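You operate a simulated robot arm through the tools that you are given. There is no shell and no other tool. Be economical: measure what you need, move in short steps, check, and stop when the job is done.

You are at the controls of a simulated two-armed robot. One attempt, no reset.

JOB
Fetch the white wipe from the test desk top and set it on the grey flow slip there. Then take the status marker that says "test" from the test desk top and put it on top of the blue strap roll. Then take the red thermometer and put it on the top shelf of the low fittings rack. Then take the red thread cap on the packing table top and put it away in the bin marked caps. Then open the blue table drawer, fetch the white elbow from the inside of the blue table drawer and set it on the booklet on the packing table top and shut the drawer again. Then take the water job card on the clear end of the packing table and put it away on the steel table top. Then pull the lower chest drawer open. The order counts. Set down upright: status marker, red thermometer, white elbow, water job card.

The check looks at the end state, three seconds after you hand in, the way a careful person would. Anything else that was tipped, shoved, dropped, spilled or broken makes it a failure. A push-on lid holds only when it is set on centred and level and pressed home; a screw cap is set on level and turned clockwise until tight.

ROBOT AND FRAMES
Two 7-joint arms with two-finger parallel grippers on one trunk, on a base that drives. Base frame: it is fixed to the floor where the robot stands at the start and does not move with it; the origin is under the middle of the robot, x ahead of it, y to its left, z up; the surface under the hand at the start is at about z = 800. Units: mm, rad, N and s.
The left shoulder is at the start at [20, 138, 1483], the right one opposite. Places, roughly: bin marked CAPS (15x19 cm) [3680, -6540, 920]; blue strap roll (8x7x4 cm) [300, -100, 800]; blue table drawer [7800, -5800, 700]; booklet [8000, -5750, 750]; flow slip [750, 0, 750]; lower chest drawer [7800, -4000, 400]; red thermometer [750, -250, 750]; red thread cap (4x4x3 cm) [8100, -5500, 800]; status marker [250, 0, 750]; steel table top [4800, 100, 700]; top shelf of the low fittings rack (72x25 cm) [1500, -60, 840]; water job card [7750, -5750, 750]; white elbow (8x5x6 cm) [7700, -5600, 700]; white wipe (5x8x4 cm) [500, -100, 800]. Payload 1.57 kg a hand.
The tool frame of a hand sits at the grasp point between the pads (the TCP): z along the fingers, y along the line on which they close. The tips reach 30 mm beyond it. The gripper opens to 80 mm. The fingers are 17 mm wide and 12 mm thick; the gripper's body (40 by 82 mm) begins 80 mm behind the TCP.
Orientation is that of the tool frame in the base frame, as [roll, pitch, yaw] about the fixed x, y, z axes, in that order (R = Rz(yaw) Ry(pitch) Rx(roll)). With the fingers straight down and closing along the base's y, the tool's x points along the base's -x, its y along +y and its z along -z.

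CONTROLS
- The arms move only by the tool move_arm. It takes "left_steps", "right_steps" or both (then of equal length, played together; a hand with none holds still); each is text: rows parted by semicolons, each of 7 numbers parted by spaces: the shift along the base's x, y, z in mm, then the turn, a rotation vector about the base's x, y, z in rad, then the finger opening in mm, from 0 to 80. In form: x y z rx ry rz fingers; .... A call has 1 to 20 rows; each row is the pose to reach, as a shift and turn from the pose commanded when the call began. Rows are played at 5 a second. More than 50 mm and 0.15 rad between two rows, or a gripper value outside its range, and nothing of the call is played. A pose out of reach is approached as far as the arm can. The call stops where the force on the tool passes 40 N (or 10 N more than at its start, if that is more) or the arm is blocked; 0.2 s more then pass. The fingers move at their own pace (about 45 mm/s each) and stop on an object; they squeeze with about 27 N. The grip force told is the motor's: it shows also when the fingers shut on nothing. Time passes only in rows, and 0.2 s behind the last, so rows that repeat a pose let the fingers close. It gives the time, the measured TCP pose, the force on the tool (base axes), the opening and the grip force at its end, in the units of the frame above (readings bear some noise), with the torque about the TCP (base axes, N m) and any sound that the robot's microphone picked up.
- Cameras (640 x 400 px; columns grow to the right, rows downward): "scene" is now at [156.5, 13.6, 1321.2]; the picture's right is [0.23, -0.97, 0.00], its down [-0.91, -0.21, -0.36] and it looks along [0.35, 0.08, -0.93] (base axes); focal length 214 px, centre (320, 200). "left" rides on the left gripper at [72, 7, -122] in its tool frame; the picture's right is [-0.09, 1.00, 0.00], its down [-0.84, -0.08, -0.54] and it looks along [-0.54, -0.05, 0.84] (tool axes); focal length 238 px, centre (320, 200). "right" rides on the right gripper at [72, -7, -122] in its tool frame; the picture's right is [0.09, 1.00, 0.00], its down [-0.84, 0.08, -0.54] and it looks along [-0.54, 0.05, 0.84] (tool axes); focal length 238 px, centre (320, 200). There is no depth. A picture from a camera that has moved, and an enlarged one, comes with that camera's place and axes in the base frame and with its lens.
- get_image(camera): a new picture of that camera. It takes no simulated time.
- lift_body(by): slides the trunk up (or, below 0, down) by that many mm; the arms and the scene camera ride with it, the base frame stays. It gives what a move gives, with no picture.
- steer(legs): drives the robot by 1 to 6 legs, each [ahead, left, turn to the left] in mm, mm and rad, along the robot's own axes; the way and the turn of a leg run together, so that a leg with both is an arc; at most 1500 mm and 3.142 rad a leg. The arms and the cameras ride along, it lands a little off, and it stops where it bumps. It gives what a move gives.
- pan_tilt(pan, tilt): turns the head with the scene camera to pan (to the left, within 1.047 rad either way) and tilt (down, from -0.506 to 1.204), counted from straight ahead of the robot. It gives what a move gives.
- inspect(camera, box): a new picture of the part [left, top, right, bottom] of that camera's present view, enlarged. It takes no simulated time.
- hand_in(): hands the job in; it is judged then, once.

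Work in short steps. Places have to be worked out from the pictures, the camera data and where the tool is seen: move nearer, look again, correct. Check each grasp and each placing, and mend what went wrong. You have 217 turns and 212 pictures in all, those below and enlarged ones among them. Open the grippers and draw the arms clear of the work before you hand the job in, unless the task says otherwise; then end with one line.

The tools are called after ">>>" by a JSON object that holds its "method" and its "body". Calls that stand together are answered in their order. move_arm: Moves the arms, as the interface text tells. Its arguments: {"type":"object","properties":{"left_steps":{"type":"string"},"right_steps":{"type":"string"}},"required":[]} The other tools are called the same way: lift_body (by) slides the trunk up or down; steer (legs) drives the base; pan_tilt (pan, tilt) turns the head that bears the scene camera; get_image (camera) takes a picture; inspect (camera, box) takes an enlarged picture of a part of a camera's view; hand_in () hands the job in.

At the start:

```text
time: 0.0
left_tcp_pos: [224.3, 88.7, 1103.3]
left_tcp_rot: [-3.141, -0.003, 3.141]
left_wrist_force: [-0.3, -0.1, -0.5]
left_moment: [-0.02, 0.0, 0.01]
left_width: 80.1
left_grasp_force: 0.0
right_tcp_pos: [250.1, -155.4, 1084.1]
right_tcp_rot: [3.141, 0.002, 3.141]
right_wrist_force: [-0.2, 0.2, -0.8]
right_moment: [0.03, -0.02, -0.01]
right_width: 79.7
right_grasp_force: 0.0
trunk travel left (down, up): [-858.0, 382.0]
robot x, y, heading: [-0.1, 1.0, -0.0]
head pan, tilt: [0.229, 1.201]
```

scene: 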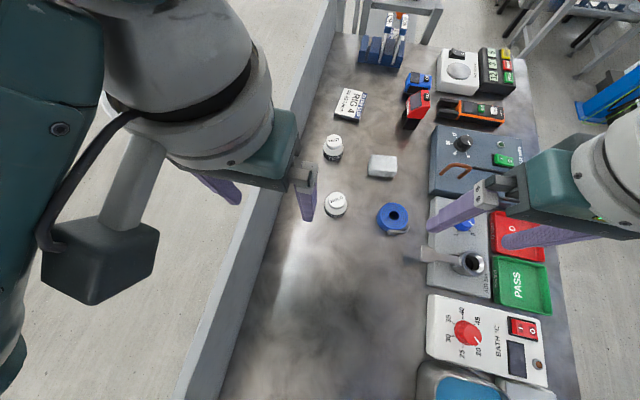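
right: 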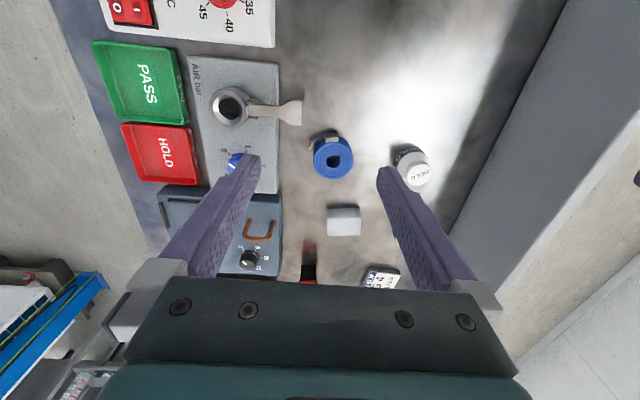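
left: 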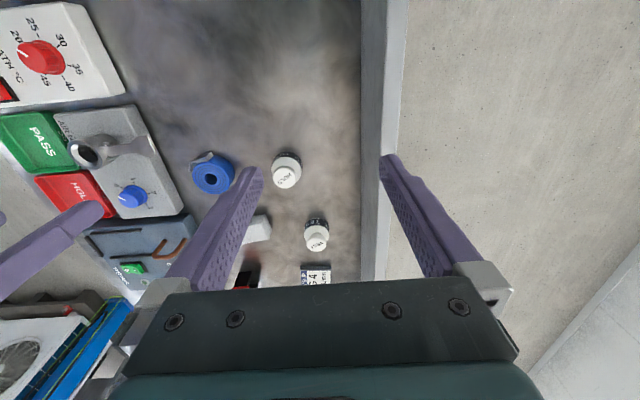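

I begin by enlarging the scene view to identify the objects on the test desk.

>>> {"method": "inspect", "body": {"camera": "scene", "box": [300, 60, 460, 160]}}

>>> {"method": "inspect", "body": {"camera": "scene", "box": [300, 120, 460, 240]}}

>>> {"method": "inspect", "body": {"camera": "scene", "box": [340, 0, 560, 130]}}

```text
4.00 times, centred on (380, 110) of scene
camera zoom: at [156.5, 13.6, 1321.2], right [0.23, -0.97, 0.0], down [-0.91, -0.21, -0.36], along [0.35, 0.08, -0.93], focal length 858 px, centre (80, 560)
```

zoom: 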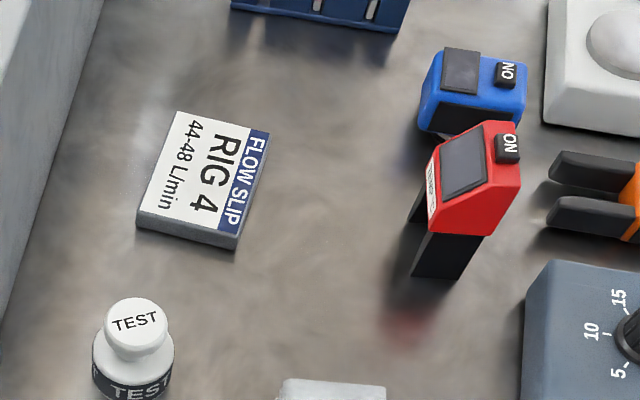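

```text
3.33 times, centred on (380, 180) of scene
camera zoom: at [156.5, 13.6, 1321.2], right [0.23, -0.97, 0.0], down [-0.91, -0.21, -0.36], along [0.35, 0.08, -0.93], focal length 715 px, centre (120, 267)
```

zoom: 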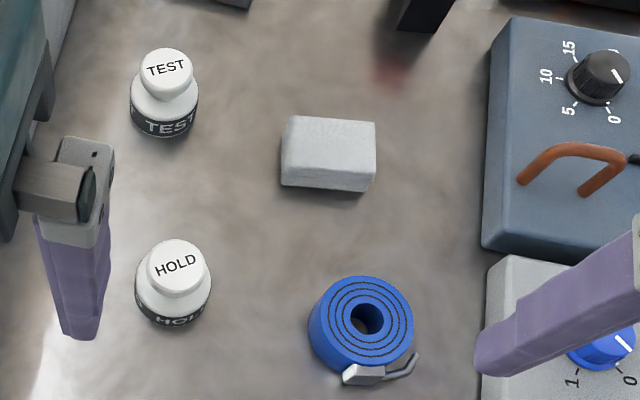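

```text
2.91 times, centred on (450, 65) of scene
camera zoom: at [156.5, 13.6, 1321.2], right [0.23, -0.97, 0.0], down [-0.91, -0.21, -0.36], along [0.35, 0.08, -0.93], focal length 624 px, centre (-58, 593)
```

zoom: 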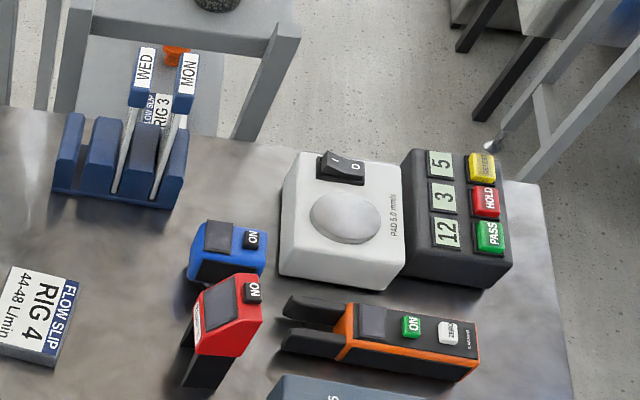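

I want to understand where the desk lies relative to the robot before moving, so I look ahead with the head.

>>> {"method": "pan_tilt", "body": {"pan": 0.0, "tilt": 0.6}}

>>> {"method": "get_image", "body": {"camera": "scene"}}

>>> {"method": "pan_tilt", "body": {"pan": -0.3, "tilt": 1.2}}

>>> {"method": "get_image", "body": {"camera": "scene"}}

```text
time: 1.0
left_tcp_pos: [224.9, 88.1, 1103.6]
left_tcp_rot: [3.139, 0.001, 3.141]
left_wrist_force: [0.2, 0.8, 0.0]
left_moment: [0.0, 0.0, -0.01]
left_width: 79.9
left_grasp_force: 0.1
right_tcp_pos: [251.2, -154.9, 1084.5]
right_tcp_rot: [3.14, -0.001, -3.14]
right_wrist_force: [-0.3, -0.9, 0.6]
right_moment: [-0.01, 0.0, -0.02]
right_width: 79.8
right_grasp_force: 0.0
trunk travel left (down, up): [-858.0, 382.0]
robot x, y, heading: [-2.9, -1.3, -0.001]
head pan, tilt: [0.0, 0.6]
```

```text
205 pictures are left
camera scene: at [190.4, 0.9, 1365.7], right [0.0, -1.0, 0.0], down [-0.57, 0.0, -0.82], along [0.82, 0.0, -0.57], focal length 214 px, centre (320, 200)
```

scene: 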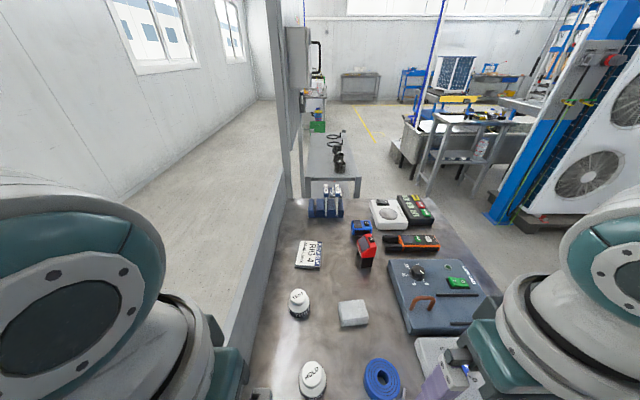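

```text
time: 2.0
left_tcp_pos: [225.1, 88.5, 1103.9]
left_tcp_rot: [-3.14, 0.0, 3.141]
left_wrist_force: [-0.3, 0.0, -0.5]
left_moment: [0.02, -0.01, -0.01]
left_width: 80.0
left_grasp_force: 0.0
right_tcp_pos: [250.7, -156.4, 1083.0]
right_tcp_rot: [-3.141, 0.0, 3.14]
right_wrist_force: [0.3, -0.5, 0.0]
right_moment: [0.02, -0.01, 0.0]
right_width: 80.0
right_grasp_force: 0.1
trunk travel left (down, up): [-858.0, 382.0]
robot x, y, heading: [-5.1, 0.3, -0.0]
head pan, tilt: [-0.3, 1.201]
```

```text
204 pictures are left
camera scene: at [155.5, -15.6, 1321.3], right [-0.3, -0.96, 0.0], down [-0.89, 0.28, -0.36], along [0.35, -0.11, -0.93], focal length 214 px, centre (320, 200)
```

scene: 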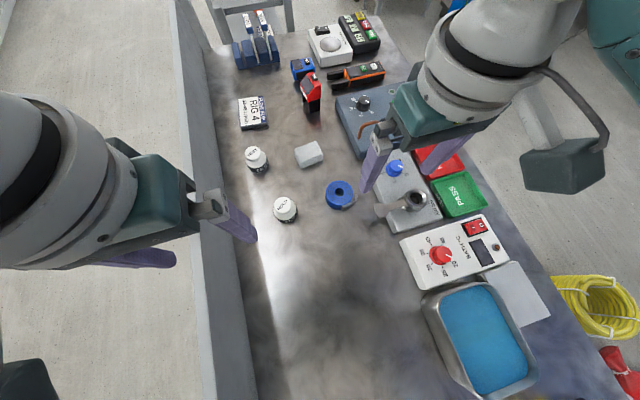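

The desk lies ahead of the robot. I lower the trunk by 130 mm, which keeps both hands well above the items, so that the arms gain reach; then look again.

>>> {"method": "lift_body", "body": {"by": -130}}

>>> {"method": "pan_tilt", "body": {"pan": -0.1, "tilt": 0.95}}

>>> {"method": "get_image", "body": {"camera": "scene"}}

>>> {"method": "get_image", "body": {"camera": "right"}}

```text
time: 3.6
left_tcp_pos: [224.6, 88.3, 973.5]
left_tcp_rot: [-3.139, 0.001, 3.14]
left_wrist_force: [-0.7, -0.3, -0.5]
left_moment: [0.01, -0.01, -0.03]
left_width: 79.6
left_grasp_force: 0.1
right_tcp_pos: [251.3, -155.6, 953.3]
right_tcp_rot: [-3.141, 0.001, -3.142]
right_wrist_force: [-0.1, -0.2, 0.4]
right_moment: [0.0, -0.02, 0.04]
right_width: 79.7
right_grasp_force: 0.1
trunk travel left (down, up): [-728.0, 512.0]
robot x, y, heading: [0.5, -0.0, 0.0]
head pan, tilt: [-0.3, 1.201]
```

```text
time: 4.3
left_tcp_pos: [224.5, 89.0, 974.3]
left_tcp_rot: [3.141, -0.002, 3.14]
left_wrist_force: [0.1, -0.3, 0.1]
left_moment: [-0.01, -0.01, 0.01]
left_width: 80.0
left_grasp_force: 0.1
right_tcp_pos: [251.0, -156.0, 954.4]
right_tcp_rot: [3.141, 0.0, -3.141]
right_wrist_force: [0.1, -0.6, 0.4]
right_moment: [0.04, 0.0, 0.0]
right_width: 79.9
right_grasp_force: 0.1
trunk travel left (down, up): [-728.0, 512.0]
robot x, y, heading: [0.1, 0.5, -0.002]
head pan, tilt: [-0.099, 0.949]
```

```text
203 pictures are left
camera scene: at [174.4, -6.4, 1207.4], right [-0.1, -0.99, 0.0], down [-0.81, 0.08, -0.58], along [0.58, -0.06, -0.81], focal length 214 px, centre (320, 200)
```

scene: 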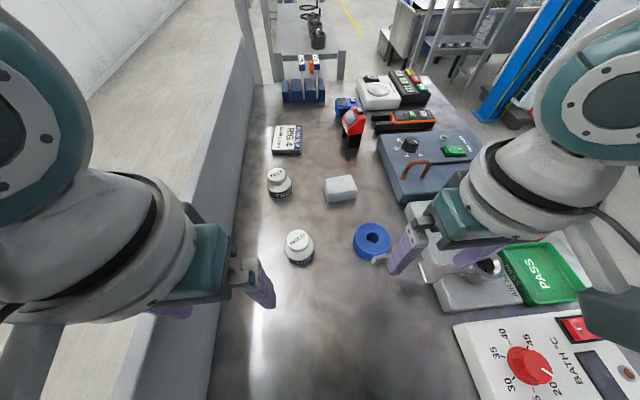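

```text
202 pictures are left
camera right: at [180.0, -161.7, 1075.8], right [-0.09, 1.0, 0.0], down [0.84, 0.08, 0.54], along [0.54, 0.05, -0.84], focal length 238 px, centre (320, 200)
```

right: 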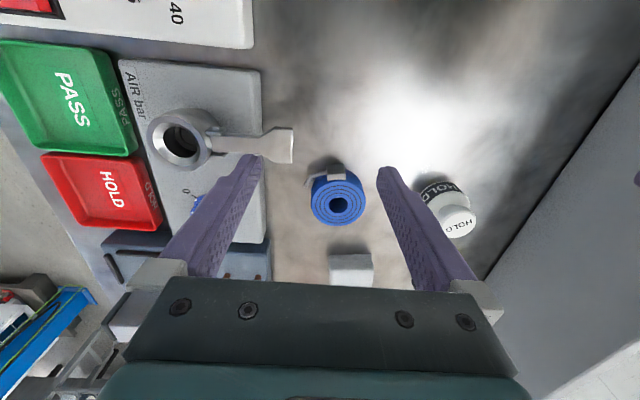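

The wipe is near (480,-87), the strap roll near (333,-127). I test the right arm's reach towards the wipe at the present height.

>>> {"method": "move_arm", "body": {"right_steps": "50 20 20 0 0 0 80; 90 40 20 0 0 0 80; 130 60 20 0 0 0 80; 170 65 20 0 0 0 80"}}

>>> {"method": "get_image", "body": {"camera": "right"}}

```text
refused: row 1 steps farther than a row can; nothing moved
```

```text
201 pictures are left
camera right: at [180.0, -161.7, 1075.8], right [-0.09, 1.0, 0.0], down [0.84, 0.08, 0.54], along [0.54, 0.05, -0.84], focal length 238 px, centre (320, 200)
```

right: 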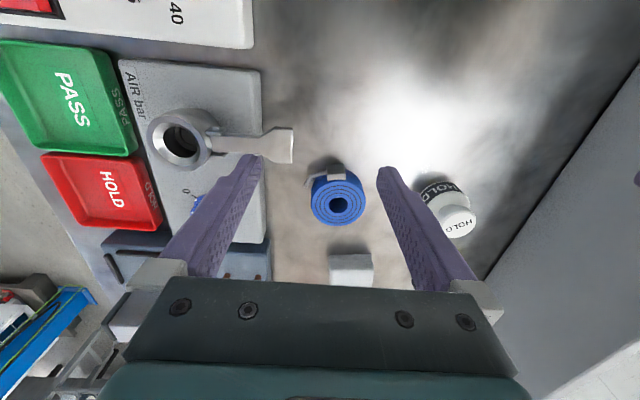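

The step limit is 50 mm per row in total; I shorten the rows.

>>> {"method": "move_arm", "body": {"right_steps": "40 15 10 0 0 0 80; 80 30 20 0 0 0 80; 120 45 20 0 0 0 80; 150 60 20 0 0 0 80;150 60 20 0 0 0 80"}}

>>> {"method": "get_image", "body": {"camera": "right"}}

```text
time: 5.5
left_tcp_pos: [224.0, 87.6, 974.1]
left_tcp_rot: [3.14, 0.001, -3.141]
left_wrist_force: [0.7, 0.5, 0.2]
left_moment: [-0.02, -0.01, 0.01]
left_width: 80.0
left_grasp_force: 0.1
right_tcp_pos: [401.6, -94.6, 972.7]
right_tcp_rot: [3.141, 0.002, 3.141]
right_wrist_force: [0.1, 0.1, 0.6]
right_moment: [0.01, -0.02, 0.0]
right_width: 80.0
right_grasp_force: 0.1
trunk travel left (down, up): [-728.0, 512.0]
robot x, y, heading: [-0.8, 1.4, -0.0]
head pan, tilt: [-0.099, 0.949]
```

```text
200 pictures are left
camera right: at [330.8, -101.3, 1094.9], right [-0.09, 1.0, 0.0], down [0.84, 0.08, 0.54], along [0.54, 0.05, -0.84], focal length 238 px, centre (320, 200)
```

right: 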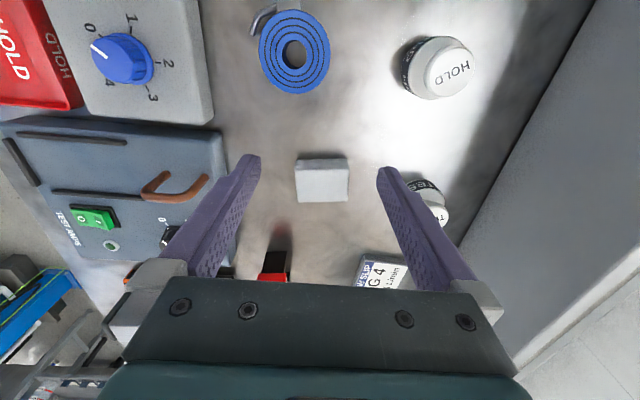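

The right arm reaches 400 mm out at this height; the wipe sits at about (476,-87) with its long side along y. The flow slip (~(668,45)) is far, so I test whether the base can drive ahead by 150 mm.

>>> {"method": "steer", "body": {"legs": [[150, 0, 0]]}}

>>> {"method": "get_image", "body": {"camera": "scene"}}

```text
time: 6.9
left_tcp_pos: [373.9, 87.7, 973.9]
left_tcp_rot: [-3.141, 0.001, -3.14]
left_wrist_force: [0.0, 1.1, 0.2]
left_moment: [-0.01, 0.0, 0.01]
left_width: 79.7
left_grasp_force: 0.1
right_tcp_pos: [551.6, -93.6, 972.5]
right_tcp_rot: [-3.14, 0.0, -3.14]
right_wrist_force: [-0.6, 0.4, 0.5]
right_moment: [0.01, -0.01, -0.03]
right_width: 80.0
right_grasp_force: 0.0
trunk travel left (down, up): [-728.0, 512.0]
robot x, y, heading: [148.4, -1.3, 0.001]
head pan, tilt: [-0.099, 0.949]
```

```text
199 pictures are left
camera scene: at [323.7, -6.0, 1207.4], right [-0.1, -1.0, 0.0], down [-0.81, 0.08, -0.58], along [0.58, -0.06, -0.81], focal length 214 px, centre (320, 200)
```

scene: 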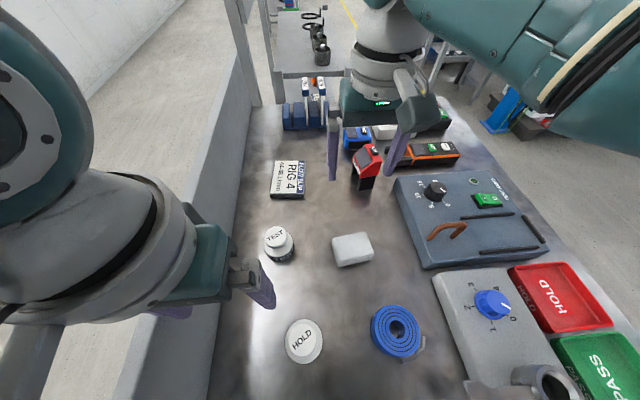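

The base passes under the desk freely, so I can use it for reach. Now I swing the right hand to close along x above the wipe, raising the left hand out of the way for lowering later.

>>> {"method": "move_arm", "body": {"right_steps": "-10 0 0 0 0 0.14 80; -20 0 0 0 0 0.28 80; -30 1 0 0 0 0.42 80; -40 2 0 0 0 0.56 80; -50 3 0 0 0 0.70 80; -60 4 0 0 0 0.84 80; -70 5 0 0 0 0.98 80; -74 6 0 0 0 1.12 80; -74 6 0 0 0 1.26 80; -74 6 0 0 0 1.41 80; -74 6 0 0 0 1.56 80;-74 6 0 0 0 1.56 80", "left_steps": "0 5 20 0 0 0 80; 0 10 40 0 0 0 80; 0 15 60 0 0 0 80; 0 20 80 0 0 0 80; 0 25 100 0 0 0 80; 0 30 120 0 0 0 80; 0 35 140 0 0 0 80;0 40 150 0 0 0 80; 0 40 150 0 0 0 80; 0 40 150 0 0 0 80; 0 40 150 0 0 0 80; 0 40 150 0 0 0 80"}}

>>> {"method": "get_image", "body": {"camera": "right"}}

>>> {"method": "get_image", "body": {"camera": "scene"}}

```text
time: 7.4
left_tcp_pos: [374.9, 118.5, 979.8]
left_tcp_rot: [3.052, 0.007, 3.086]
left_wrist_force: [0.1, -36.8, 5.0]
left_moment: [-0.84, -0.01, 0.2]
left_width: 47.2
left_grasp_force: 0.0
left hand out of reach, approached as far as the arm can: row 2
right_tcp_pos: [541.1, -102.1, 973.9]
right_tcp_rot: [-3.134, -0.002, -3.003]
right_wrist_force: [0.6, -0.5, 0.0]
right_moment: [0.0, 0.04, 0.05]
right_width: 80.2
right_grasp_force: 0.1
trunk travel left (down, up): [-728.0, 512.0]
robot x, y, heading: [148.6, -1.9, 0.0]
head pan, tilt: [-0.099, 0.949]
stopped in row 2 (left hand): the force on the tool passed its limit at 50 N (the readings are from after the stop); the commanded pose is now the measured one
```

```text
198 pictures are left
camera right: at [472.0, -117.8, 1095.4], right [-0.23, 0.97, -0.01], down [0.82, 0.2, 0.54], along [0.53, 0.12, -0.84], focal length 238 px, centre (320, 200)
```

right: 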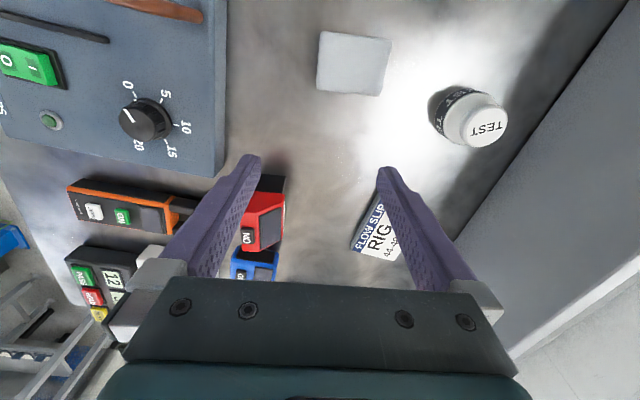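

```text
197 pictures are left
camera scene: at [324.1, -12.1, 1207.7], right [-0.1, -0.99, 0.01], down [-0.81, 0.08, -0.58], along [0.58, -0.06, -0.81], focal length 214 px, centre (320, 200)
```

scene: 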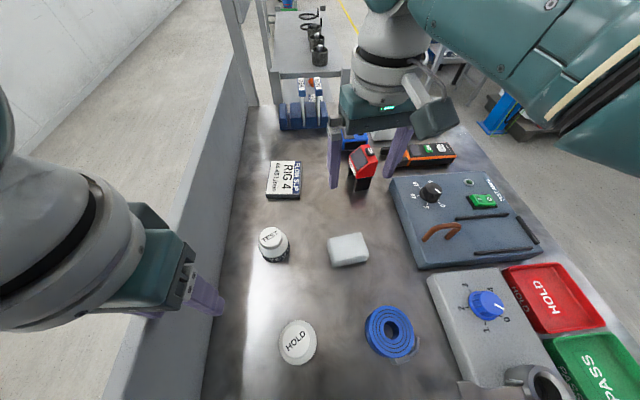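

The left hand's outer finger pressed against something at about y=150 (the desk's raised side rail). I draw the left hand back inward, level it and go up, without the right hand.

>>> {"method": "move_arm", "body": {"left_steps": "0 -20 0 -0.04 0 0.02 60; 0 -40 5 -0.09 0.005 0.055 60; 0 -40 5 -0.09 0.005 0.055 60"}}

>>> {"method": "get_image", "body": {"camera": "left"}}

```text
time: 8.4
left_tcp_pos: [375.9, 118.4, 978.5]
left_tcp_rot: [3.032, 0.013, 3.133]
left_wrist_force: [-1.4, -17.9, 14.7]
left_moment: [0.11, 0.06, 0.09]
left_width: 46.1
left_grasp_force: 0.0
right_tcp_pos: [542.1, -98.9, 973.1]
right_tcp_rot: [-3.138, 0.001, -3.002]
right_wrist_force: [0.0, -0.5, 0.3]
right_moment: [0.01, 0.02, 0.03]
right_width: 80.2
right_grasp_force: 0.1
trunk travel left (down, up): [-728.0, 512.0]
robot x, y, heading: [148.8, -4.7, -0.001]
head pan, tilt: [-0.099, 0.949]
stopped in row 3 (left hand): the arm was blocked; the commanded pose is now the measured one
```

```text
196 pictures are left
camera left: at [302.9, 111.9, 1099.3], right [0.1, 0.99, 0.11], down [0.83, -0.14, 0.54], along [0.55, 0.04, -0.83], focal length 238 px, centre (320, 200)
```

left: 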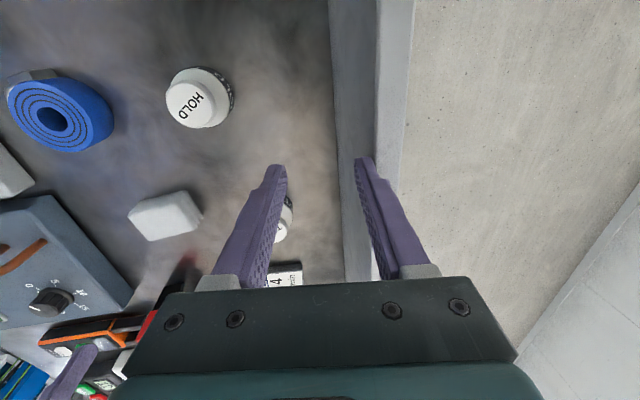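

A side wall about 950 mm high stands at y≈164–192, and the left finger is just below its top. I try lifting the left hand straight up.

>>> {"method": "move_arm", "body": {"left_steps": "0 0 10 0 0 0 46; 0 -2 25 0 0 0 46; 0 -4 45 0 0 0 46; 0 -4 45 0 0 0 46"}}

>>> {"method": "pan_tilt", "body": {"pan": 0.7, "tilt": 0.95}}

>>> {"method": "get_image", "body": {"camera": "scene"}}

```text
time: 8.9
left_tcp_pos: [373.8, 131.6, 985.5]
left_tcp_rot: [2.979, 0.005, 3.098]
left_wrist_force: [-2.5, -32.9, -6.7]
left_moment: [-1.03, 0.02, 0.28]
left_width: 15.3
left_grasp_force: 0.1
right_tcp_pos: [541.3, -101.7, 972.8]
right_tcp_rot: [-3.134, -0.002, -3.005]
right_wrist_force: [0.7, -1.3, -0.1]
right_moment: [0.0, -0.01, -0.01]
right_width: 79.9
right_grasp_force: 0.2
trunk travel left (down, up): [-728.0, 512.0]
robot x, y, heading: [152.0, -4.9, -0.002]
head pan, tilt: [-0.099, 0.949]
stopped in row 2 (left hand): the force on the tool passed its limit at 47 N (the readings are from after the stop); the commanded pose is now the measured one
```

```text
time: 10.0
left_tcp_pos: [371.6, 131.4, 984.6]
left_tcp_rot: [2.983, 0.004, 3.099]
left_wrist_force: [-0.8, -35.7, 0.9]
left_moment: [-0.95, 0.03, 0.22]
left_width: 14.6
left_grasp_force: 0.0
right_tcp_pos: [540.6, -101.4, 973.4]
right_tcp_rot: [-3.135, -0.002, -3.002]
right_wrist_force: [0.2, -0.2, 0.3]
right_moment: [0.02, -0.01, -0.02]
right_width: 80.0
right_grasp_force: 0.0
trunk travel left (down, up): [-728.0, 512.0]
robot x, y, heading: [151.8, 1.3, 0.001]
head pan, tilt: [0.7, 0.949]
```

```text
195 pictures are left
camera scene: at [307.4, 42.3, 1207.1], right [0.64, -0.77, 0.01], down [-0.62, -0.53, -0.58], along [0.45, 0.37, -0.82], focal length 214 px, centre (320, 200)
```

scene: 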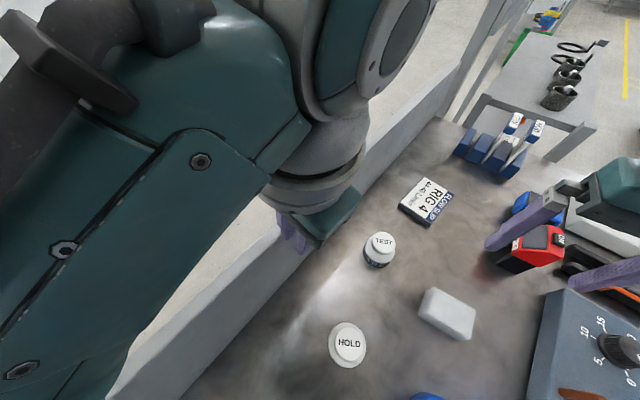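

The left arm is folded too tightly there and its closed fingers press on the wall. I slide the base 40 mm to the right to relieve the contact.

>>> {"method": "steer", "body": {"legs": [[0, -50, 0]]}}

>>> {"method": "move_arm", "body": {"left_steps": "15 0 0 -0.05 0 0.02 46; 30 0 0 -0.11 0 0.03 60; 50 0 0 -0.16 0 0.04 60; 50 0 0 -0.16 0 0.04 60"}}

>>> {"method": "get_image", "body": {"camera": "left"}}

```text
time: 10.9
left_tcp_pos: [372.5, 93.6, 986.3]
left_tcp_rot: [2.96, 0.003, 3.109]
left_wrist_force: [0.3, 0.1, -0.3]
left_moment: [0.04, 0.03, -0.01]
left_width: 46.4
left_grasp_force: 0.1
right_tcp_pos: [541.6, -144.1, 971.9]
right_tcp_rot: [3.141, 0.0, -3.0]
right_wrist_force: [0.4, 0.8, 0.1]
right_moment: [0.0, 0.02, -0.03]
right_width: 80.0
right_grasp_force: 0.1
trunk travel left (down, up): [-728.0, 512.0]
robot x, y, heading: [150.4, -52.6, -0.003]
head pan, tilt: [0.7, 0.949]
```

```text
time: 11.9
left_tcp_pos: [424.9, 95.8, 983.6]
left_tcp_rot: [3.115, 0.006, -3.131]
left_wrist_force: [0.3, 0.5, -0.2]
left_moment: [-0.02, 0.03, -0.01]
left_width: 60.1
left_grasp_force: 0.2
right_tcp_pos: [542.4, -143.7, 971.5]
right_tcp_rot: [-3.141, 0.001, -3.003]
right_wrist_force: [0.1, -0.7, 0.3]
right_moment: [0.03, -0.02, 0.01]
right_width: 80.0
right_grasp_force: 0.1
trunk travel left (down, up): [-728.0, 512.0]
robot x, y, heading: [150.5, -49.4, -0.001]
head pan, tilt: [0.7, 0.949]
```

```text
194 pictures are left
camera left: at [350.9, 99.1, 1107.0], right [0.08, 1.0, 0.03], down [0.83, -0.08, 0.55], along [0.55, -0.02, -0.84], focal length 238 px, centre (320, 200)
```

left: 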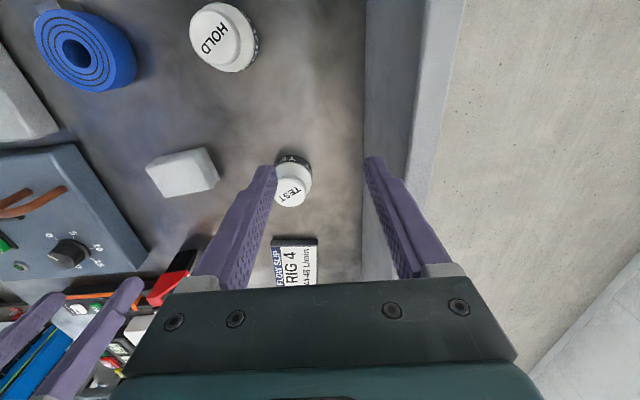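

The left hand is free again. Now I raise it with small steps while the right hand turns and moves over the wipe.

>>> {"method": "move_arm", "body": {"right_steps": "-10 10 0 0 0 0.14 80; -20 20 0 0 0 0.28 80; -30 30 0 0 0 0.42 80; -40 40 0 0 0 0.56 80; -50 50 0 0 0 0.70 80; -60 58 0 0 0 0.84 80; -65 58 0 0 0 0.98 80; -65 58 0 0 0 1.12 80; -65 58 0 0 0 1.26 80; -65 58 0 0 0 1.41 80; -65 58 0 0 0 1.41 80", "left_steps": "0 0 10 0 0 0 60; 0 -2 20 0 0 0 60; 0 -5 30 0 0 0 60; 0 -5 40 0 0 0 60; 0 -5 50 0 0 0 60; 0 -5 60 0 0 0 60; 0 -5 70 0 0 0 60; 0 -5 80 0 0 0 60; 0 -5 90 0 0 0 60; 0 -5 100 0 0 0 60; 0 -5 100 0 0 0 60"}}

>>> {"method": "get_image", "body": {"camera": "right"}}

```text
time: 14.6
left_tcp_pos: [439.7, 132.2, 1001.0]
left_tcp_rot: [3.008, 0.009, -3.122]
left_wrist_force: [-0.7, 0.4, 0.0]
left_moment: [0.01, 0.02, 0.01]
left_width: 60.0
left_grasp_force: 0.0
left hand out of reach, approached as far as the arm can: row 2, 3, 4, 5, 6, 7, 8, 9, 10, 11
right_tcp_pos: [476.4, -85.1, 972.8]
right_tcp_rot: [3.14, 0.0, -1.589]
right_wrist_force: [0.3, -0.6, 0.8]
right_moment: [0.02, -0.01, -0.02]
right_width: 80.1
right_grasp_force: 0.1
trunk travel left (down, up): [-728.0, 512.0]
robot x, y, heading: [147.7, -47.9, 0.002]
head pan, tilt: [0.7, 0.949]
stopped in row 11 (left hand): the arm was blocked; the commanded pose is now the measured one
```

```text
193 pictures are left
camera right: at [482.4, -157.3, 1094.8], right [-1.0, -0.07, 0.0], down [-0.06, 0.84, 0.54], along [-0.04, 0.54, -0.84], focal length 238 px, centre (320, 200)
```

right: 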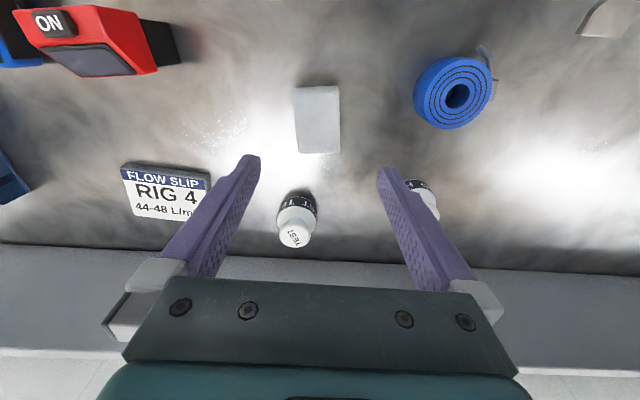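

The wipe is at about (480,-90), 48 mm wide along x. I descend with the right hand, guarded, to z≈842 (tips about 10 mm above the desk).

>>> {"method": "move_arm", "body": {"right_steps": "2 -3 -40 0 0 0 80; 3 -4 -80 0 0 0 80; 3 -4 -105 0 0 0 80; 3 -4 -105 0 0 0 80"}}

>>> {"method": "get_image", "body": {"camera": "right"}}

```text
time: 15.6
left_tcp_pos: [439.8, 131.6, 1000.8]
left_tcp_rot: [3.008, 0.006, -3.123]
left_wrist_force: [0.3, 0.6, -0.2]
left_moment: [0.01, -0.01, 0.02]
left_width: 59.8
left_grasp_force: 0.2
right_tcp_pos: [479.6, -88.2, 866.5]
right_tcp_rot: [-3.139, 0.0, -1.588]
right_wrist_force: [-0.6, -0.1, -0.4]
right_moment: [-0.02, 0.06, 0.01]
right_width: 79.9
right_grasp_force: 0.1
trunk travel left (down, up): [-728.0, 512.0]
robot x, y, heading: [153.3, -49.3, 0.003]
head pan, tilt: [0.7, 0.949]
```

```text
192 pictures are left
camera right: at [486.4, -161.6, 989.3], right [-1.0, -0.07, 0.0], down [-0.06, 0.84, 0.54], along [-0.04, 0.54, -0.84], focal length 238 px, centre (320, 200)
```

right: 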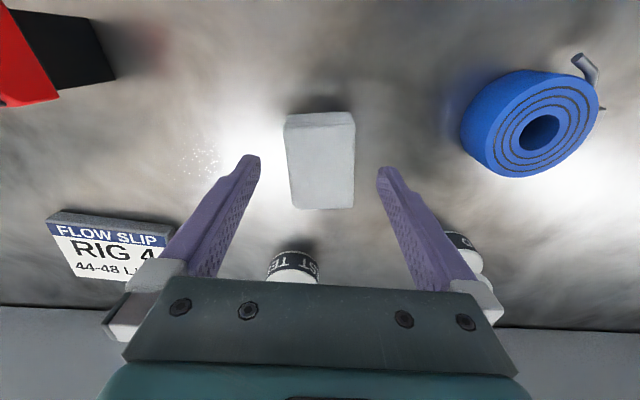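

Aligned; I lower the last 26 mm and close.

>>> {"method": "move_arm", "body": {"right_steps": "1 -3 -15 0 0 0 80; 1 -4 -27 0 0 0 80; 1 -4 -27 0 0 0 45; 1 -4 -27 0 0 0 20; 1 -4 -27 0 0 0 20; 1 -4 -27 0 0 0 20"}}

>>> {"method": "get_image", "body": {"camera": "right"}}

```text
time: 16.9
left_tcp_pos: [440.3, 131.5, 1000.4]
left_tcp_rot: [3.006, 0.007, -3.121]
left_wrist_force: [0.5, 0.3, 0.2]
left_moment: [0.0, 0.01, 0.01]
left_width: 59.9
left_grasp_force: 0.0
right_tcp_pos: [480.3, -93.4, 841.7]
right_tcp_rot: [3.141, -0.001, -1.59]
right_wrist_force: [0.2, 1.2, -0.3]
right_moment: [-0.04, 0.01, 0.02]
right_width: 50.9
right_grasp_force: 27.1
trunk travel left (down, up): [-728.0, 512.0]
robot x, y, heading: [153.5, -50.3, -0.0]
head pan, tilt: [0.7, 0.949]
```

```text
191 pictures are left
camera right: at [487.1, -165.5, 963.4], right [-1.0, -0.07, 0.0], down [-0.06, 0.84, 0.54], along [-0.04, 0.54, -0.84], focal length 238 px, centre (320, 200)
```

right: 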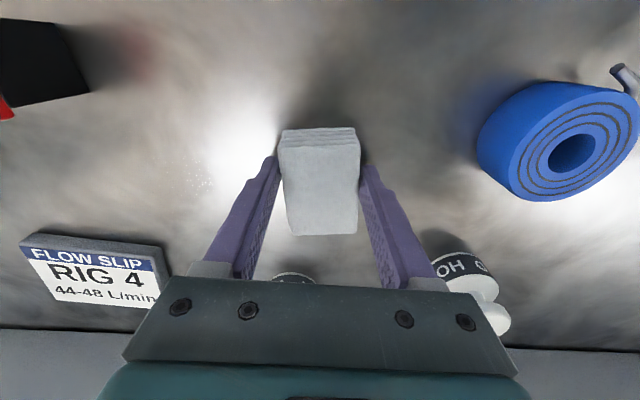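

Grip holds the wipe (51 mm). I lift it, bring the left hand back a little, and then drive ahead.

>>> {"method": "move_arm", "body": {"right_steps": "0 0 30 0 0 0 20; 0 0 60 0 0 0 20; 0 20 80 0 0 0 20; 0 50 80 0 0 0 20; 0 70 80 0 0 0 20; 0 70 80 0 0 0 20", "left_steps": "0 -5 -5 0.03 0 0 60; -10 -10 -10 0.06 0 -0.01 60; -20 -15 -15 0.09 0 -0.01 60; -30 -20 -20 0.12 0 -0.02 60; -40 -25 -25 0.13 0 -0.02 60; -40 -25 -25 0.13 0 -0.02 60"}}

>>> {"method": "steer", "body": {"legs": [[160, 0, 0]]}}

>>> {"method": "get_image", "body": {"camera": "scene"}}

>>> {"method": "get_image", "body": {"camera": "right"}}

```text
time: 18.4
left_tcp_pos: [409.7, 130.5, 978.8]
left_tcp_rot: [2.816, 0.034, 3.137]
left_wrist_force: [14.4, 0.8, 18.9]
left_moment: [0.75, -0.09, -0.45]
left_width: 65.6
left_grasp_force: 3.3
right_tcp_pos: [484.3, -22.6, 922.5]
right_tcp_rot: [-3.137, 0.0, -1.59]
right_wrist_force: [0.4, 0.4, -0.4]
right_moment: [0.03, -0.02, -0.01]
right_width: 20.0
right_grasp_force: 0.1
trunk travel left (down, up): [-728.0, 512.0]
robot x, y, heading: [148.8, -46.2, 0.004]
head pan, tilt: [0.7, 0.949]
```

```text
time: 19.1
left_tcp_pos: [411.2, 134.4, 979.3]
left_tcp_rot: [2.799, 0.024, 3.135]
left_wrist_force: [-5.9, -7.8, 20.3]
left_moment: [0.61, 0.26, 0.31]
left_width: 58.6
left_grasp_force: 0.1
right_tcp_pos: [486.8, -24.6, 919.2]
right_tcp_rot: [3.139, -0.001, -1.59]
right_wrist_force: [0.3, -0.3, 0.3]
right_moment: [0.0, -0.02, 0.03]
right_width: 20.2
right_grasp_force: 0.1
trunk travel left (down, up): [-728.0, 512.0]
robot x, y, heading: [157.6, -49.7, -0.005]
head pan, tilt: [0.7, 0.949]
stopped in leg 1: the force on the tool passed its limit at 56 N (the readings are from after the stop); the commanded pose is now the measured one
```

```text
190 pictures are left
camera scene: at [313.3, -2.2, 1207.2], right [0.64, -0.76, 0.0], down [-0.62, -0.52, -0.58], along [0.45, 0.37, -0.81], focal length 214 px, centre (320, 200)
```

scene: 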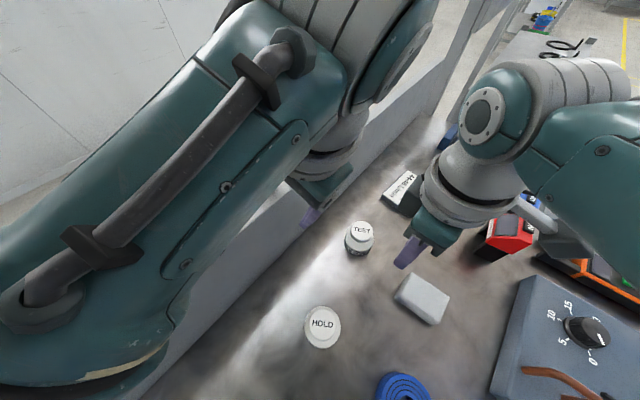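

```text
189 pictures are left
camera right: at [491.7, -96.0, 1041.7], right [-1.0, -0.07, 0.0], down [-0.06, 0.84, 0.54], along [-0.04, 0.54, -0.84], focal length 238 px, centre (320, 200)
```

right: 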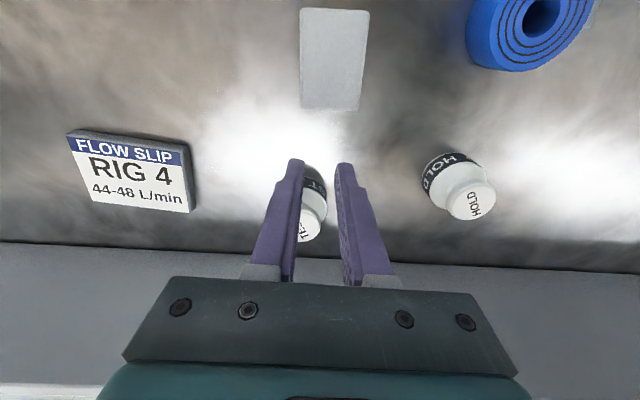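

The wipe slipped out and lies back on the desk, and the left fingers rest on the wall top (I turned it the wrong way). I raise the trunk a bit to free the left hand, then level it.

>>> {"method": "lift_body", "body": {"by": 60}}

>>> {"method": "steer", "body": {"legs": [[0, -50, 0]]}}

>>> {"method": "move_arm", "body": {"left_steps": "10 0 -10 -0.12 0 0 60; 20 0 -20 -0.23 0 0 60; 30 0 -30 -0.33 0 0 60; 30 0 -30 -0.33 0 0 60"}}

>>> {"method": "pan_tilt", "body": {"pan": 0.1, "tilt": 1.0}}

>>> {"method": "get_image", "body": {"camera": "scene"}}

```text
time: 20.1
left_tcp_pos: [410.6, 134.4, 1037.7]
left_tcp_rot: [2.801, 0.022, 3.135]
left_wrist_force: [-0.2, -0.5, 0.4]
left_moment: [-0.05, 0.02, -0.01]
left_width: 60.1
left_grasp_force: 0.1
right_tcp_pos: [486.2, -23.4, 981.3]
right_tcp_rot: [3.141, 0.0, -1.589]
right_wrist_force: [0.4, 0.2, 0.4]
right_moment: [-0.01, 0.01, 0.02]
right_width: 20.1
right_grasp_force: 0.0
trunk travel left (down, up): [-788.0, 452.0]
robot x, y, heading: [156.4, -47.4, -0.0]
head pan, tilt: [0.7, 0.949]
```

```text
time: 21.0
left_tcp_pos: [411.3, 84.5, 1038.3]
left_tcp_rot: [2.802, 0.023, 3.137]
left_wrist_force: [-0.3, -0.2, 0.1]
left_moment: [0.0, -0.02, -0.01]
left_width: 59.8
left_grasp_force: 0.0
right_tcp_pos: [486.1, -72.5, 979.8]
right_tcp_rot: [-3.141, 0.002, -1.59]
right_wrist_force: [-0.3, -0.4, 0.0]
right_moment: [0.01, -0.01, 0.01]
right_width: 19.8
right_grasp_force: 0.0
trunk travel left (down, up): [-788.0, 452.0]
robot x, y, heading: [157.7, -98.5, 0.001]
head pan, tilt: [0.7, 0.949]
```

```text
time: 22.0
left_tcp_pos: [441.3, 82.4, 1008.7]
left_tcp_rot: [3.133, 0.025, -3.139]
left_wrist_force: [0.7, -0.3, -0.3]
left_moment: [0.0, 0.01, -0.01]
left_width: 60.0
left_grasp_force: 0.1
right_tcp_pos: [485.7, -71.8, 980.2]
right_tcp_rot: [-3.141, 0.001, -1.591]
right_wrist_force: [0.2, 0.2, -1.0]
right_moment: [0.01, 0.01, -0.01]
right_width: 20.2
right_grasp_force: 0.1
trunk travel left (down, up): [-788.0, 452.0]
robot x, y, heading: [155.5, -99.9, -0.002]
head pan, tilt: [0.7, 0.949]
```

```text
time: 23.0
left_tcp_pos: [440.7, 83.1, 1008.7]
left_tcp_rot: [3.131, 0.023, -3.14]
left_wrist_force: [0.3, 0.3, 0.1]
left_moment: [0.04, -0.05, 0.01]
left_width: 59.8
left_grasp_force: 0.2
right_tcp_pos: [485.9, -73.3, 978.5]
right_tcp_rot: [-3.142, 0.0, -1.59]
right_wrist_force: [0.5, 1.1, -0.5]
right_moment: [-0.04, 0.0, 0.0]
right_width: 20.0
right_grasp_force: 0.0
trunk travel left (down, up): [-788.0, 452.0]
robot x, y, heading: [151.7, -97.4, -0.001]
head pan, tilt: [0.099, 1.0]
```

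```text
188 pictures are left
camera scene: at [327.2, -91.4, 1263.8], right [0.1, -0.99, 0.0], down [-0.84, -0.08, -0.54], along [0.54, 0.05, -0.84], focal length 214 px, centre (320, 200)
```

scene: 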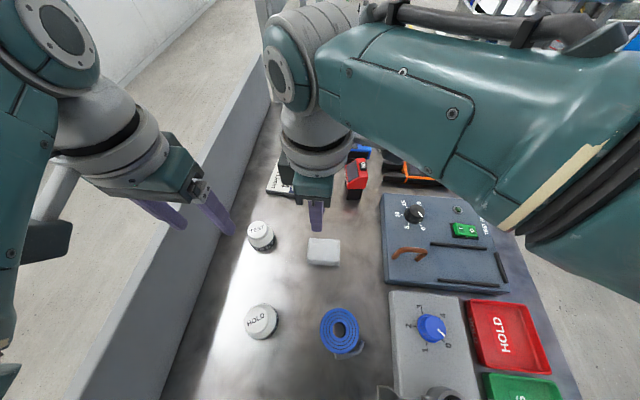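

Left hand is clear now. The wipe is still at about (480,-87). I grip again but deeper: down to z≈833.

>>> {"method": "move_arm", "body": {"right_steps": "-3 -7 -20 0 0 0 80; -6 -15 -60 0 0 0 80; -6 -15 -100 0 0 0 80; -6 -15 -125 0 0 0 80; -6 -15 -138 0 0 0 80; -6 -15 -144 0 0 0 80; -6 -15 -144 0 0 0 80"}}

>>> {"method": "get_image", "body": {"camera": "right"}}

```text
time: 24.6
left_tcp_pos: [441.0, 82.0, 1009.1]
left_tcp_rot: [3.132, 0.024, -3.139]
left_wrist_force: [0.4, -0.3, -0.4]
left_moment: [-0.02, 0.02, -0.02]
left_width: 59.9
left_grasp_force: 0.0
right_tcp_pos: [463.0, -123.8, 884.6]
right_tcp_rot: [-3.136, -0.015, -1.607]
right_wrist_force: [0.6, -0.7, 0.7]
right_moment: [0.03, -0.01, -0.01]
right_width: 80.0
right_grasp_force: 0.0
right hand out of reach, approached as far as the arm can: row 3, 4, 5, 6, 7
trunk travel left (down, up): [-788.0, 452.0]
robot x, y, heading: [157.5, -97.7, 0.006]
head pan, tilt: [0.099, 1.0]
```

```text
187 pictures are left
camera right: at [466.6, -194.5, 1007.0], right [-1.0, -0.06, 0.0], down [-0.05, 0.85, 0.53], along [-0.03, 0.53, -0.85], focal length 238 px, centre (320, 200)
```

right: 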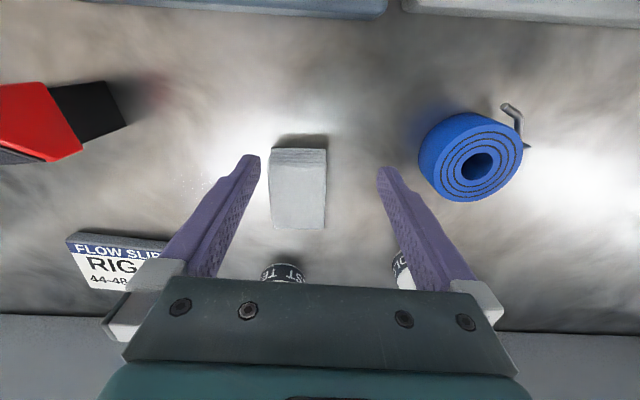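

Reach ends there with the higher trunk. I raise the right hand, lower the trunk by 90, and come down again.

>>> {"method": "move_arm", "body": {"right_steps": "0 10 30 0 0 0 80; 0 20 70 0 0 0 80; 0 30 100 0 0 0 80"}}

>>> {"method": "lift_body", "body": {"by": -90}}

```text
time: 25.6
left_tcp_pos: [440.6, 83.1, 1008.2]
left_tcp_rot: [3.131, 0.022, -3.139]
left_wrist_force: [0.5, 0.0, -0.2]
left_moment: [-0.01, -0.01, 0.01]
left_width: 59.8
left_grasp_force: 0.0
right_tcp_pos: [482.4, -181.6, 892.7]
right_tcp_rot: [3.113, -0.093, -1.665]
right_wrist_force: [1.2, -1.6, 0.0]
right_moment: [0.18, 0.11, -0.02]
right_width: 80.1
right_grasp_force: 0.0
right hand out of reach, approached as far as the arm can: row 1, 2, 3
trunk travel left (down, up): [-788.0, 452.0]
robot x, y, heading: [156.4, -101.3, 0.001]
head pan, tilt: [0.099, 1.0]
stopped in row 3 (right hand): the arm was blocked; the commanded pose is now the measured one
```

```text
time: 26.5
left_tcp_pos: [442.5, 84.1, 944.4]
left_tcp_rot: [3.131, 0.022, -3.139]
left_wrist_force: [-0.3, -0.1, 0.2]
left_moment: [0.02, -0.03, 0.02]
left_width: 60.2
left_grasp_force: 0.0
right_tcp_pos: [490.4, -189.0, 831.4]
right_tcp_rot: [3.128, -0.101, -1.674]
right_wrist_force: [-9.4, 9.0, 47.1]
right_moment: [0.18, -1.71, 0.31]
right_width: 70.9
right_grasp_force: 0.0
trunk travel left (down, up): [-723.0, 517.0]
robot x, y, heading: [158.1, -98.8, -0.002]
head pan, tilt: [0.099, 1.0]
stopped: the force on the tool passed its limit at 90 N (the readings are from after the stop); the commanded pose is now the measured one
```

The hand had drifted and came down on something. I raise the trunk at once and look.

>>> {"method": "lift_body", "body": {"by": 65}}

>>> {"method": "get_image", "body": {"camera": "scene"}}

>>> {"method": "get_image", "body": {"camera": "right"}}

```text
time: 27.5
left_tcp_pos: [440.8, 83.6, 1008.4]
left_tcp_rot: [3.132, 0.021, -3.14]
left_wrist_force: [0.3, 0.8, -0.2]
left_moment: [-0.02, -0.02, 0.01]
left_width: 60.1
left_grasp_force: 0.1
right_tcp_pos: [488.8, -190.6, 893.4]
right_tcp_rot: [3.123, -0.101, -1.675]
right_wrist_force: [0.6, -1.5, 0.1]
right_moment: [0.12, 0.0, -0.05]
right_width: 80.1
right_grasp_force: 0.0
trunk travel left (down, up): [-788.0, 452.0]
robot x, y, heading: [156.6, -101.8, 0.001]
head pan, tilt: [0.099, 1.0]
```

```text
186 pictures are left
camera scene: at [333.8, -98.6, 1271.9], right [0.0, -1.0, 0.0], down [-0.78, 0.0, -0.63], along [0.63, 0.0, -0.78], focal length 214 px, centre (320, 200)
```

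scene: 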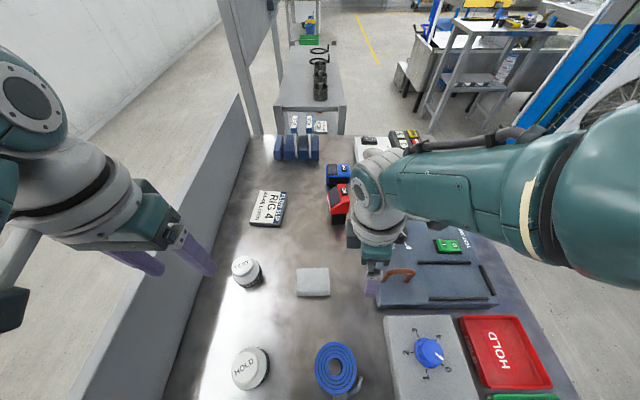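

```text
185 pictures are left
camera right: at [491.5, -249.9, 1023.1], right [-1.0, 0.02, 0.03], down [0.03, 0.89, 0.46], along [-0.02, 0.46, -0.89], focal length 238 px, centre (320, 200)
```

right: 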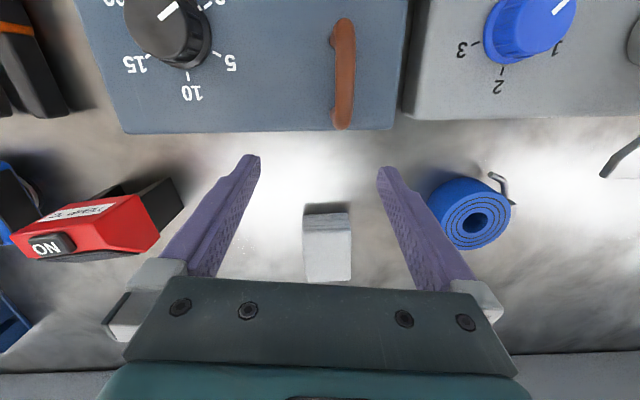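

Nothing appears displaced. The right arm's sideways yaw near the centre line is at a bad configuration; I level it, then move it back to its own side and turn it back.

>>> {"method": "move_arm", "body": {"right_steps": "0 -10 10 0.05 -0.015 0 80; 0 -15 25 0.098 -0.03 0 80; 0 -15 40 0.098 -0.03 0 80; 0 -15 40 0.098 -0.03 0 80"}}

```text
time: 28.5
left_tcp_pos: [441.6, 83.8, 1009.5]
left_tcp_rot: [3.131, 0.024, -3.139]
left_wrist_force: [-0.1, 0.2, -0.4]
left_moment: [0.03, 0.02, 0.0]
left_width: 60.1
left_grasp_force: 0.0
right_tcp_pos: [518.4, -192.9, 912.4]
right_tcp_rot: [-3.137, 0.003, -1.676]
right_wrist_force: [0.0, 0.2, -0.2]
right_moment: [0.0, 0.01, 0.01]
right_width: 80.2
right_grasp_force: 0.0
right hand out of reach, approached as far as the arm can: row 1, 2, 3, 4
trunk travel left (down, up): [-788.0, 452.0]
robot x, y, heading: [155.9, -100.8, -0.001]
head pan, tilt: [0.099, 1.0]
```

Level now. I unwind the yaw while pulling the hand back towards rel. (260,-150).

>>> {"method": "move_arm", "body": {"right_steps": "-8 -4 5 0 0 -0.14 80; -16 -10 10 0 0 -0.28 80; -24 -16 15 0 0 -0.42 80; -32 -22 20 0 0 -0.56 80; -40 -28 25 0 0 -0.70 80; -48 -34 30 0 0 -0.84 80; -56 -40 35 0 0 -0.98 80; -64 -46 40 0 0 -1.12 80; -72 -52 45 0 0 -1.26 80; -80 -55 50 0 0 -1.40 80; -80 -55 50 0 0 -1.46 80; -80 -55 50 0 0 -1.46 80"}}

>>> {"method": "get_image", "body": {"camera": "scene"}}

```text
time: 31.1
left_tcp_pos: [441.1, 84.6, 1007.7]
left_tcp_rot: [3.131, 0.022, -3.14]
left_wrist_force: [0.0, 0.4, 0.2]
left_moment: [0.0, -0.02, -0.02]
left_width: 59.8
left_grasp_force: 0.0
right_tcp_pos: [514.4, -239.1, 895.8]
right_tcp_rot: [-3.138, 0.0, -3.138]
right_wrist_force: [-0.2, 0.5, -0.7]
right_moment: [0.02, -0.02, 0.03]
right_width: 80.3
right_grasp_force: 0.1
right hand out of reach, approached as far as the arm can: row 1, 2, 3, 4, 5, 6, 7, 8, 9, 10, 11, 12
trunk travel left (down, up): [-788.0, 452.0]
robot x, y, heading: [158.1, -97.3, 0.0]
head pan, tilt: [0.099, 1.0]
```

```text
184 pictures are left
camera scene: at [327.1, -91.5, 1264.1], right [0.1, -1.0, 0.0], down [-0.84, -0.08, -0.54], along [0.54, 0.05, -0.84], focal length 214 px, centre (320, 200)
```

scene: 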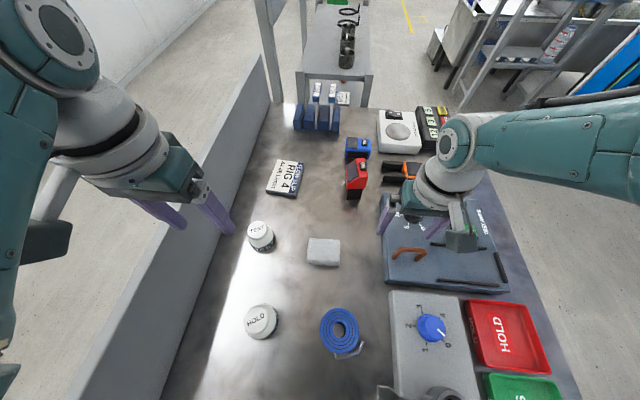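

The view is restored. I try freeing the right arm's posture by moving its hand outward and up.

>>> {"method": "move_arm", "body": {"right_steps": "0 -20 10 0 0 0 80; 0 -40 20 0 0 0 80; 0 -60 40 0 0 0 80; 0 -70 60 0 0 0 80; 0 -70 80 0 0 0 80;0 -70 80 0 0 0 80"}}

```text
time: 32.5
left_tcp_pos: [441.0, 83.4, 1009.5]
left_tcp_rot: [3.133, 0.023, -3.14]
left_wrist_force: [0.1, -0.7, 0.8]
left_moment: [-0.04, 0.03, 0.02]
left_width: 60.3
left_grasp_force: 0.1
right_tcp_pos: [559.5, -308.0, 946.2]
right_tcp_rot: [-3.136, 0.001, -3.134]
right_wrist_force: [0.0, 0.3, -0.1]
right_moment: [-0.01, 0.01, 0.0]
right_width: 80.0
right_grasp_force: 0.0
right hand out of reach, approached as far as the arm can: row 1, 2, 3, 4, 5, 6
trunk travel left (down, up): [-788.0, 452.0]
robot x, y, heading: [158.5, -95.8, -0.0]
head pan, tilt: [0.099, 1.0]
```

The arm is in a strained posture. I test turning the yaw the other way while pulling back.

>>> {"method": "move_arm", "body": {"right_steps": "0 0 0 0 0 -0.14 80; 0 0 0 0 0 -0.28 80; 0 0 0 0 0 -0.42 80; 0 0 0 0 0 -0.56 80; 0 0 0 0 0 -0.70 80; -25 0 0 0 0 -0.7 80; -50 0 0 0 0 -0.7 80; -75 0 0 0 0 -0.7 80; -100 0 0 0 0 -0.7 80; -100 0 0 0 0 -0.7 80"}}

>>> {"method": "get_image", "body": {"camera": "scene"}}

```text
time: 34.7
left_tcp_pos: [439.9, 84.3, 1008.6]
left_tcp_rot: [3.131, 0.023, -3.14]
left_wrist_force: [0.3, -0.3, 0.0]
left_moment: [0.03, 0.01, 0.02]
left_width: 59.9
left_grasp_force: 0.1
right_tcp_pos: [524.1, -308.4, 902.1]
right_tcp_rot: [-3.138, 0.0, 2.447]
right_wrist_force: [-0.4, 0.0, 0.3]
right_moment: [0.01, -0.01, -0.02]
right_width: 79.9
right_grasp_force: 0.0
right hand out of reach, approached as far as the arm can: row 6, 7, 8, 9, 10
trunk travel left (down, up): [-788.0, 452.0]
robot x, y, heading: [156.8, -101.9, -0.001]
head pan, tilt: [0.099, 1.0]
```

```text
183 pictures are left
camera scene: at [327.1, -91.4, 1264.0], right [0.1, -1.0, 0.0], down [-0.84, -0.08, -0.54], along [0.54, 0.05, -0.84], focal length 214 px, centre (320, 200)
```

scene: 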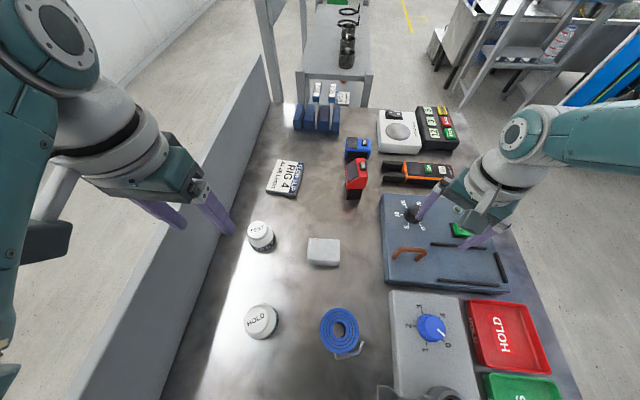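

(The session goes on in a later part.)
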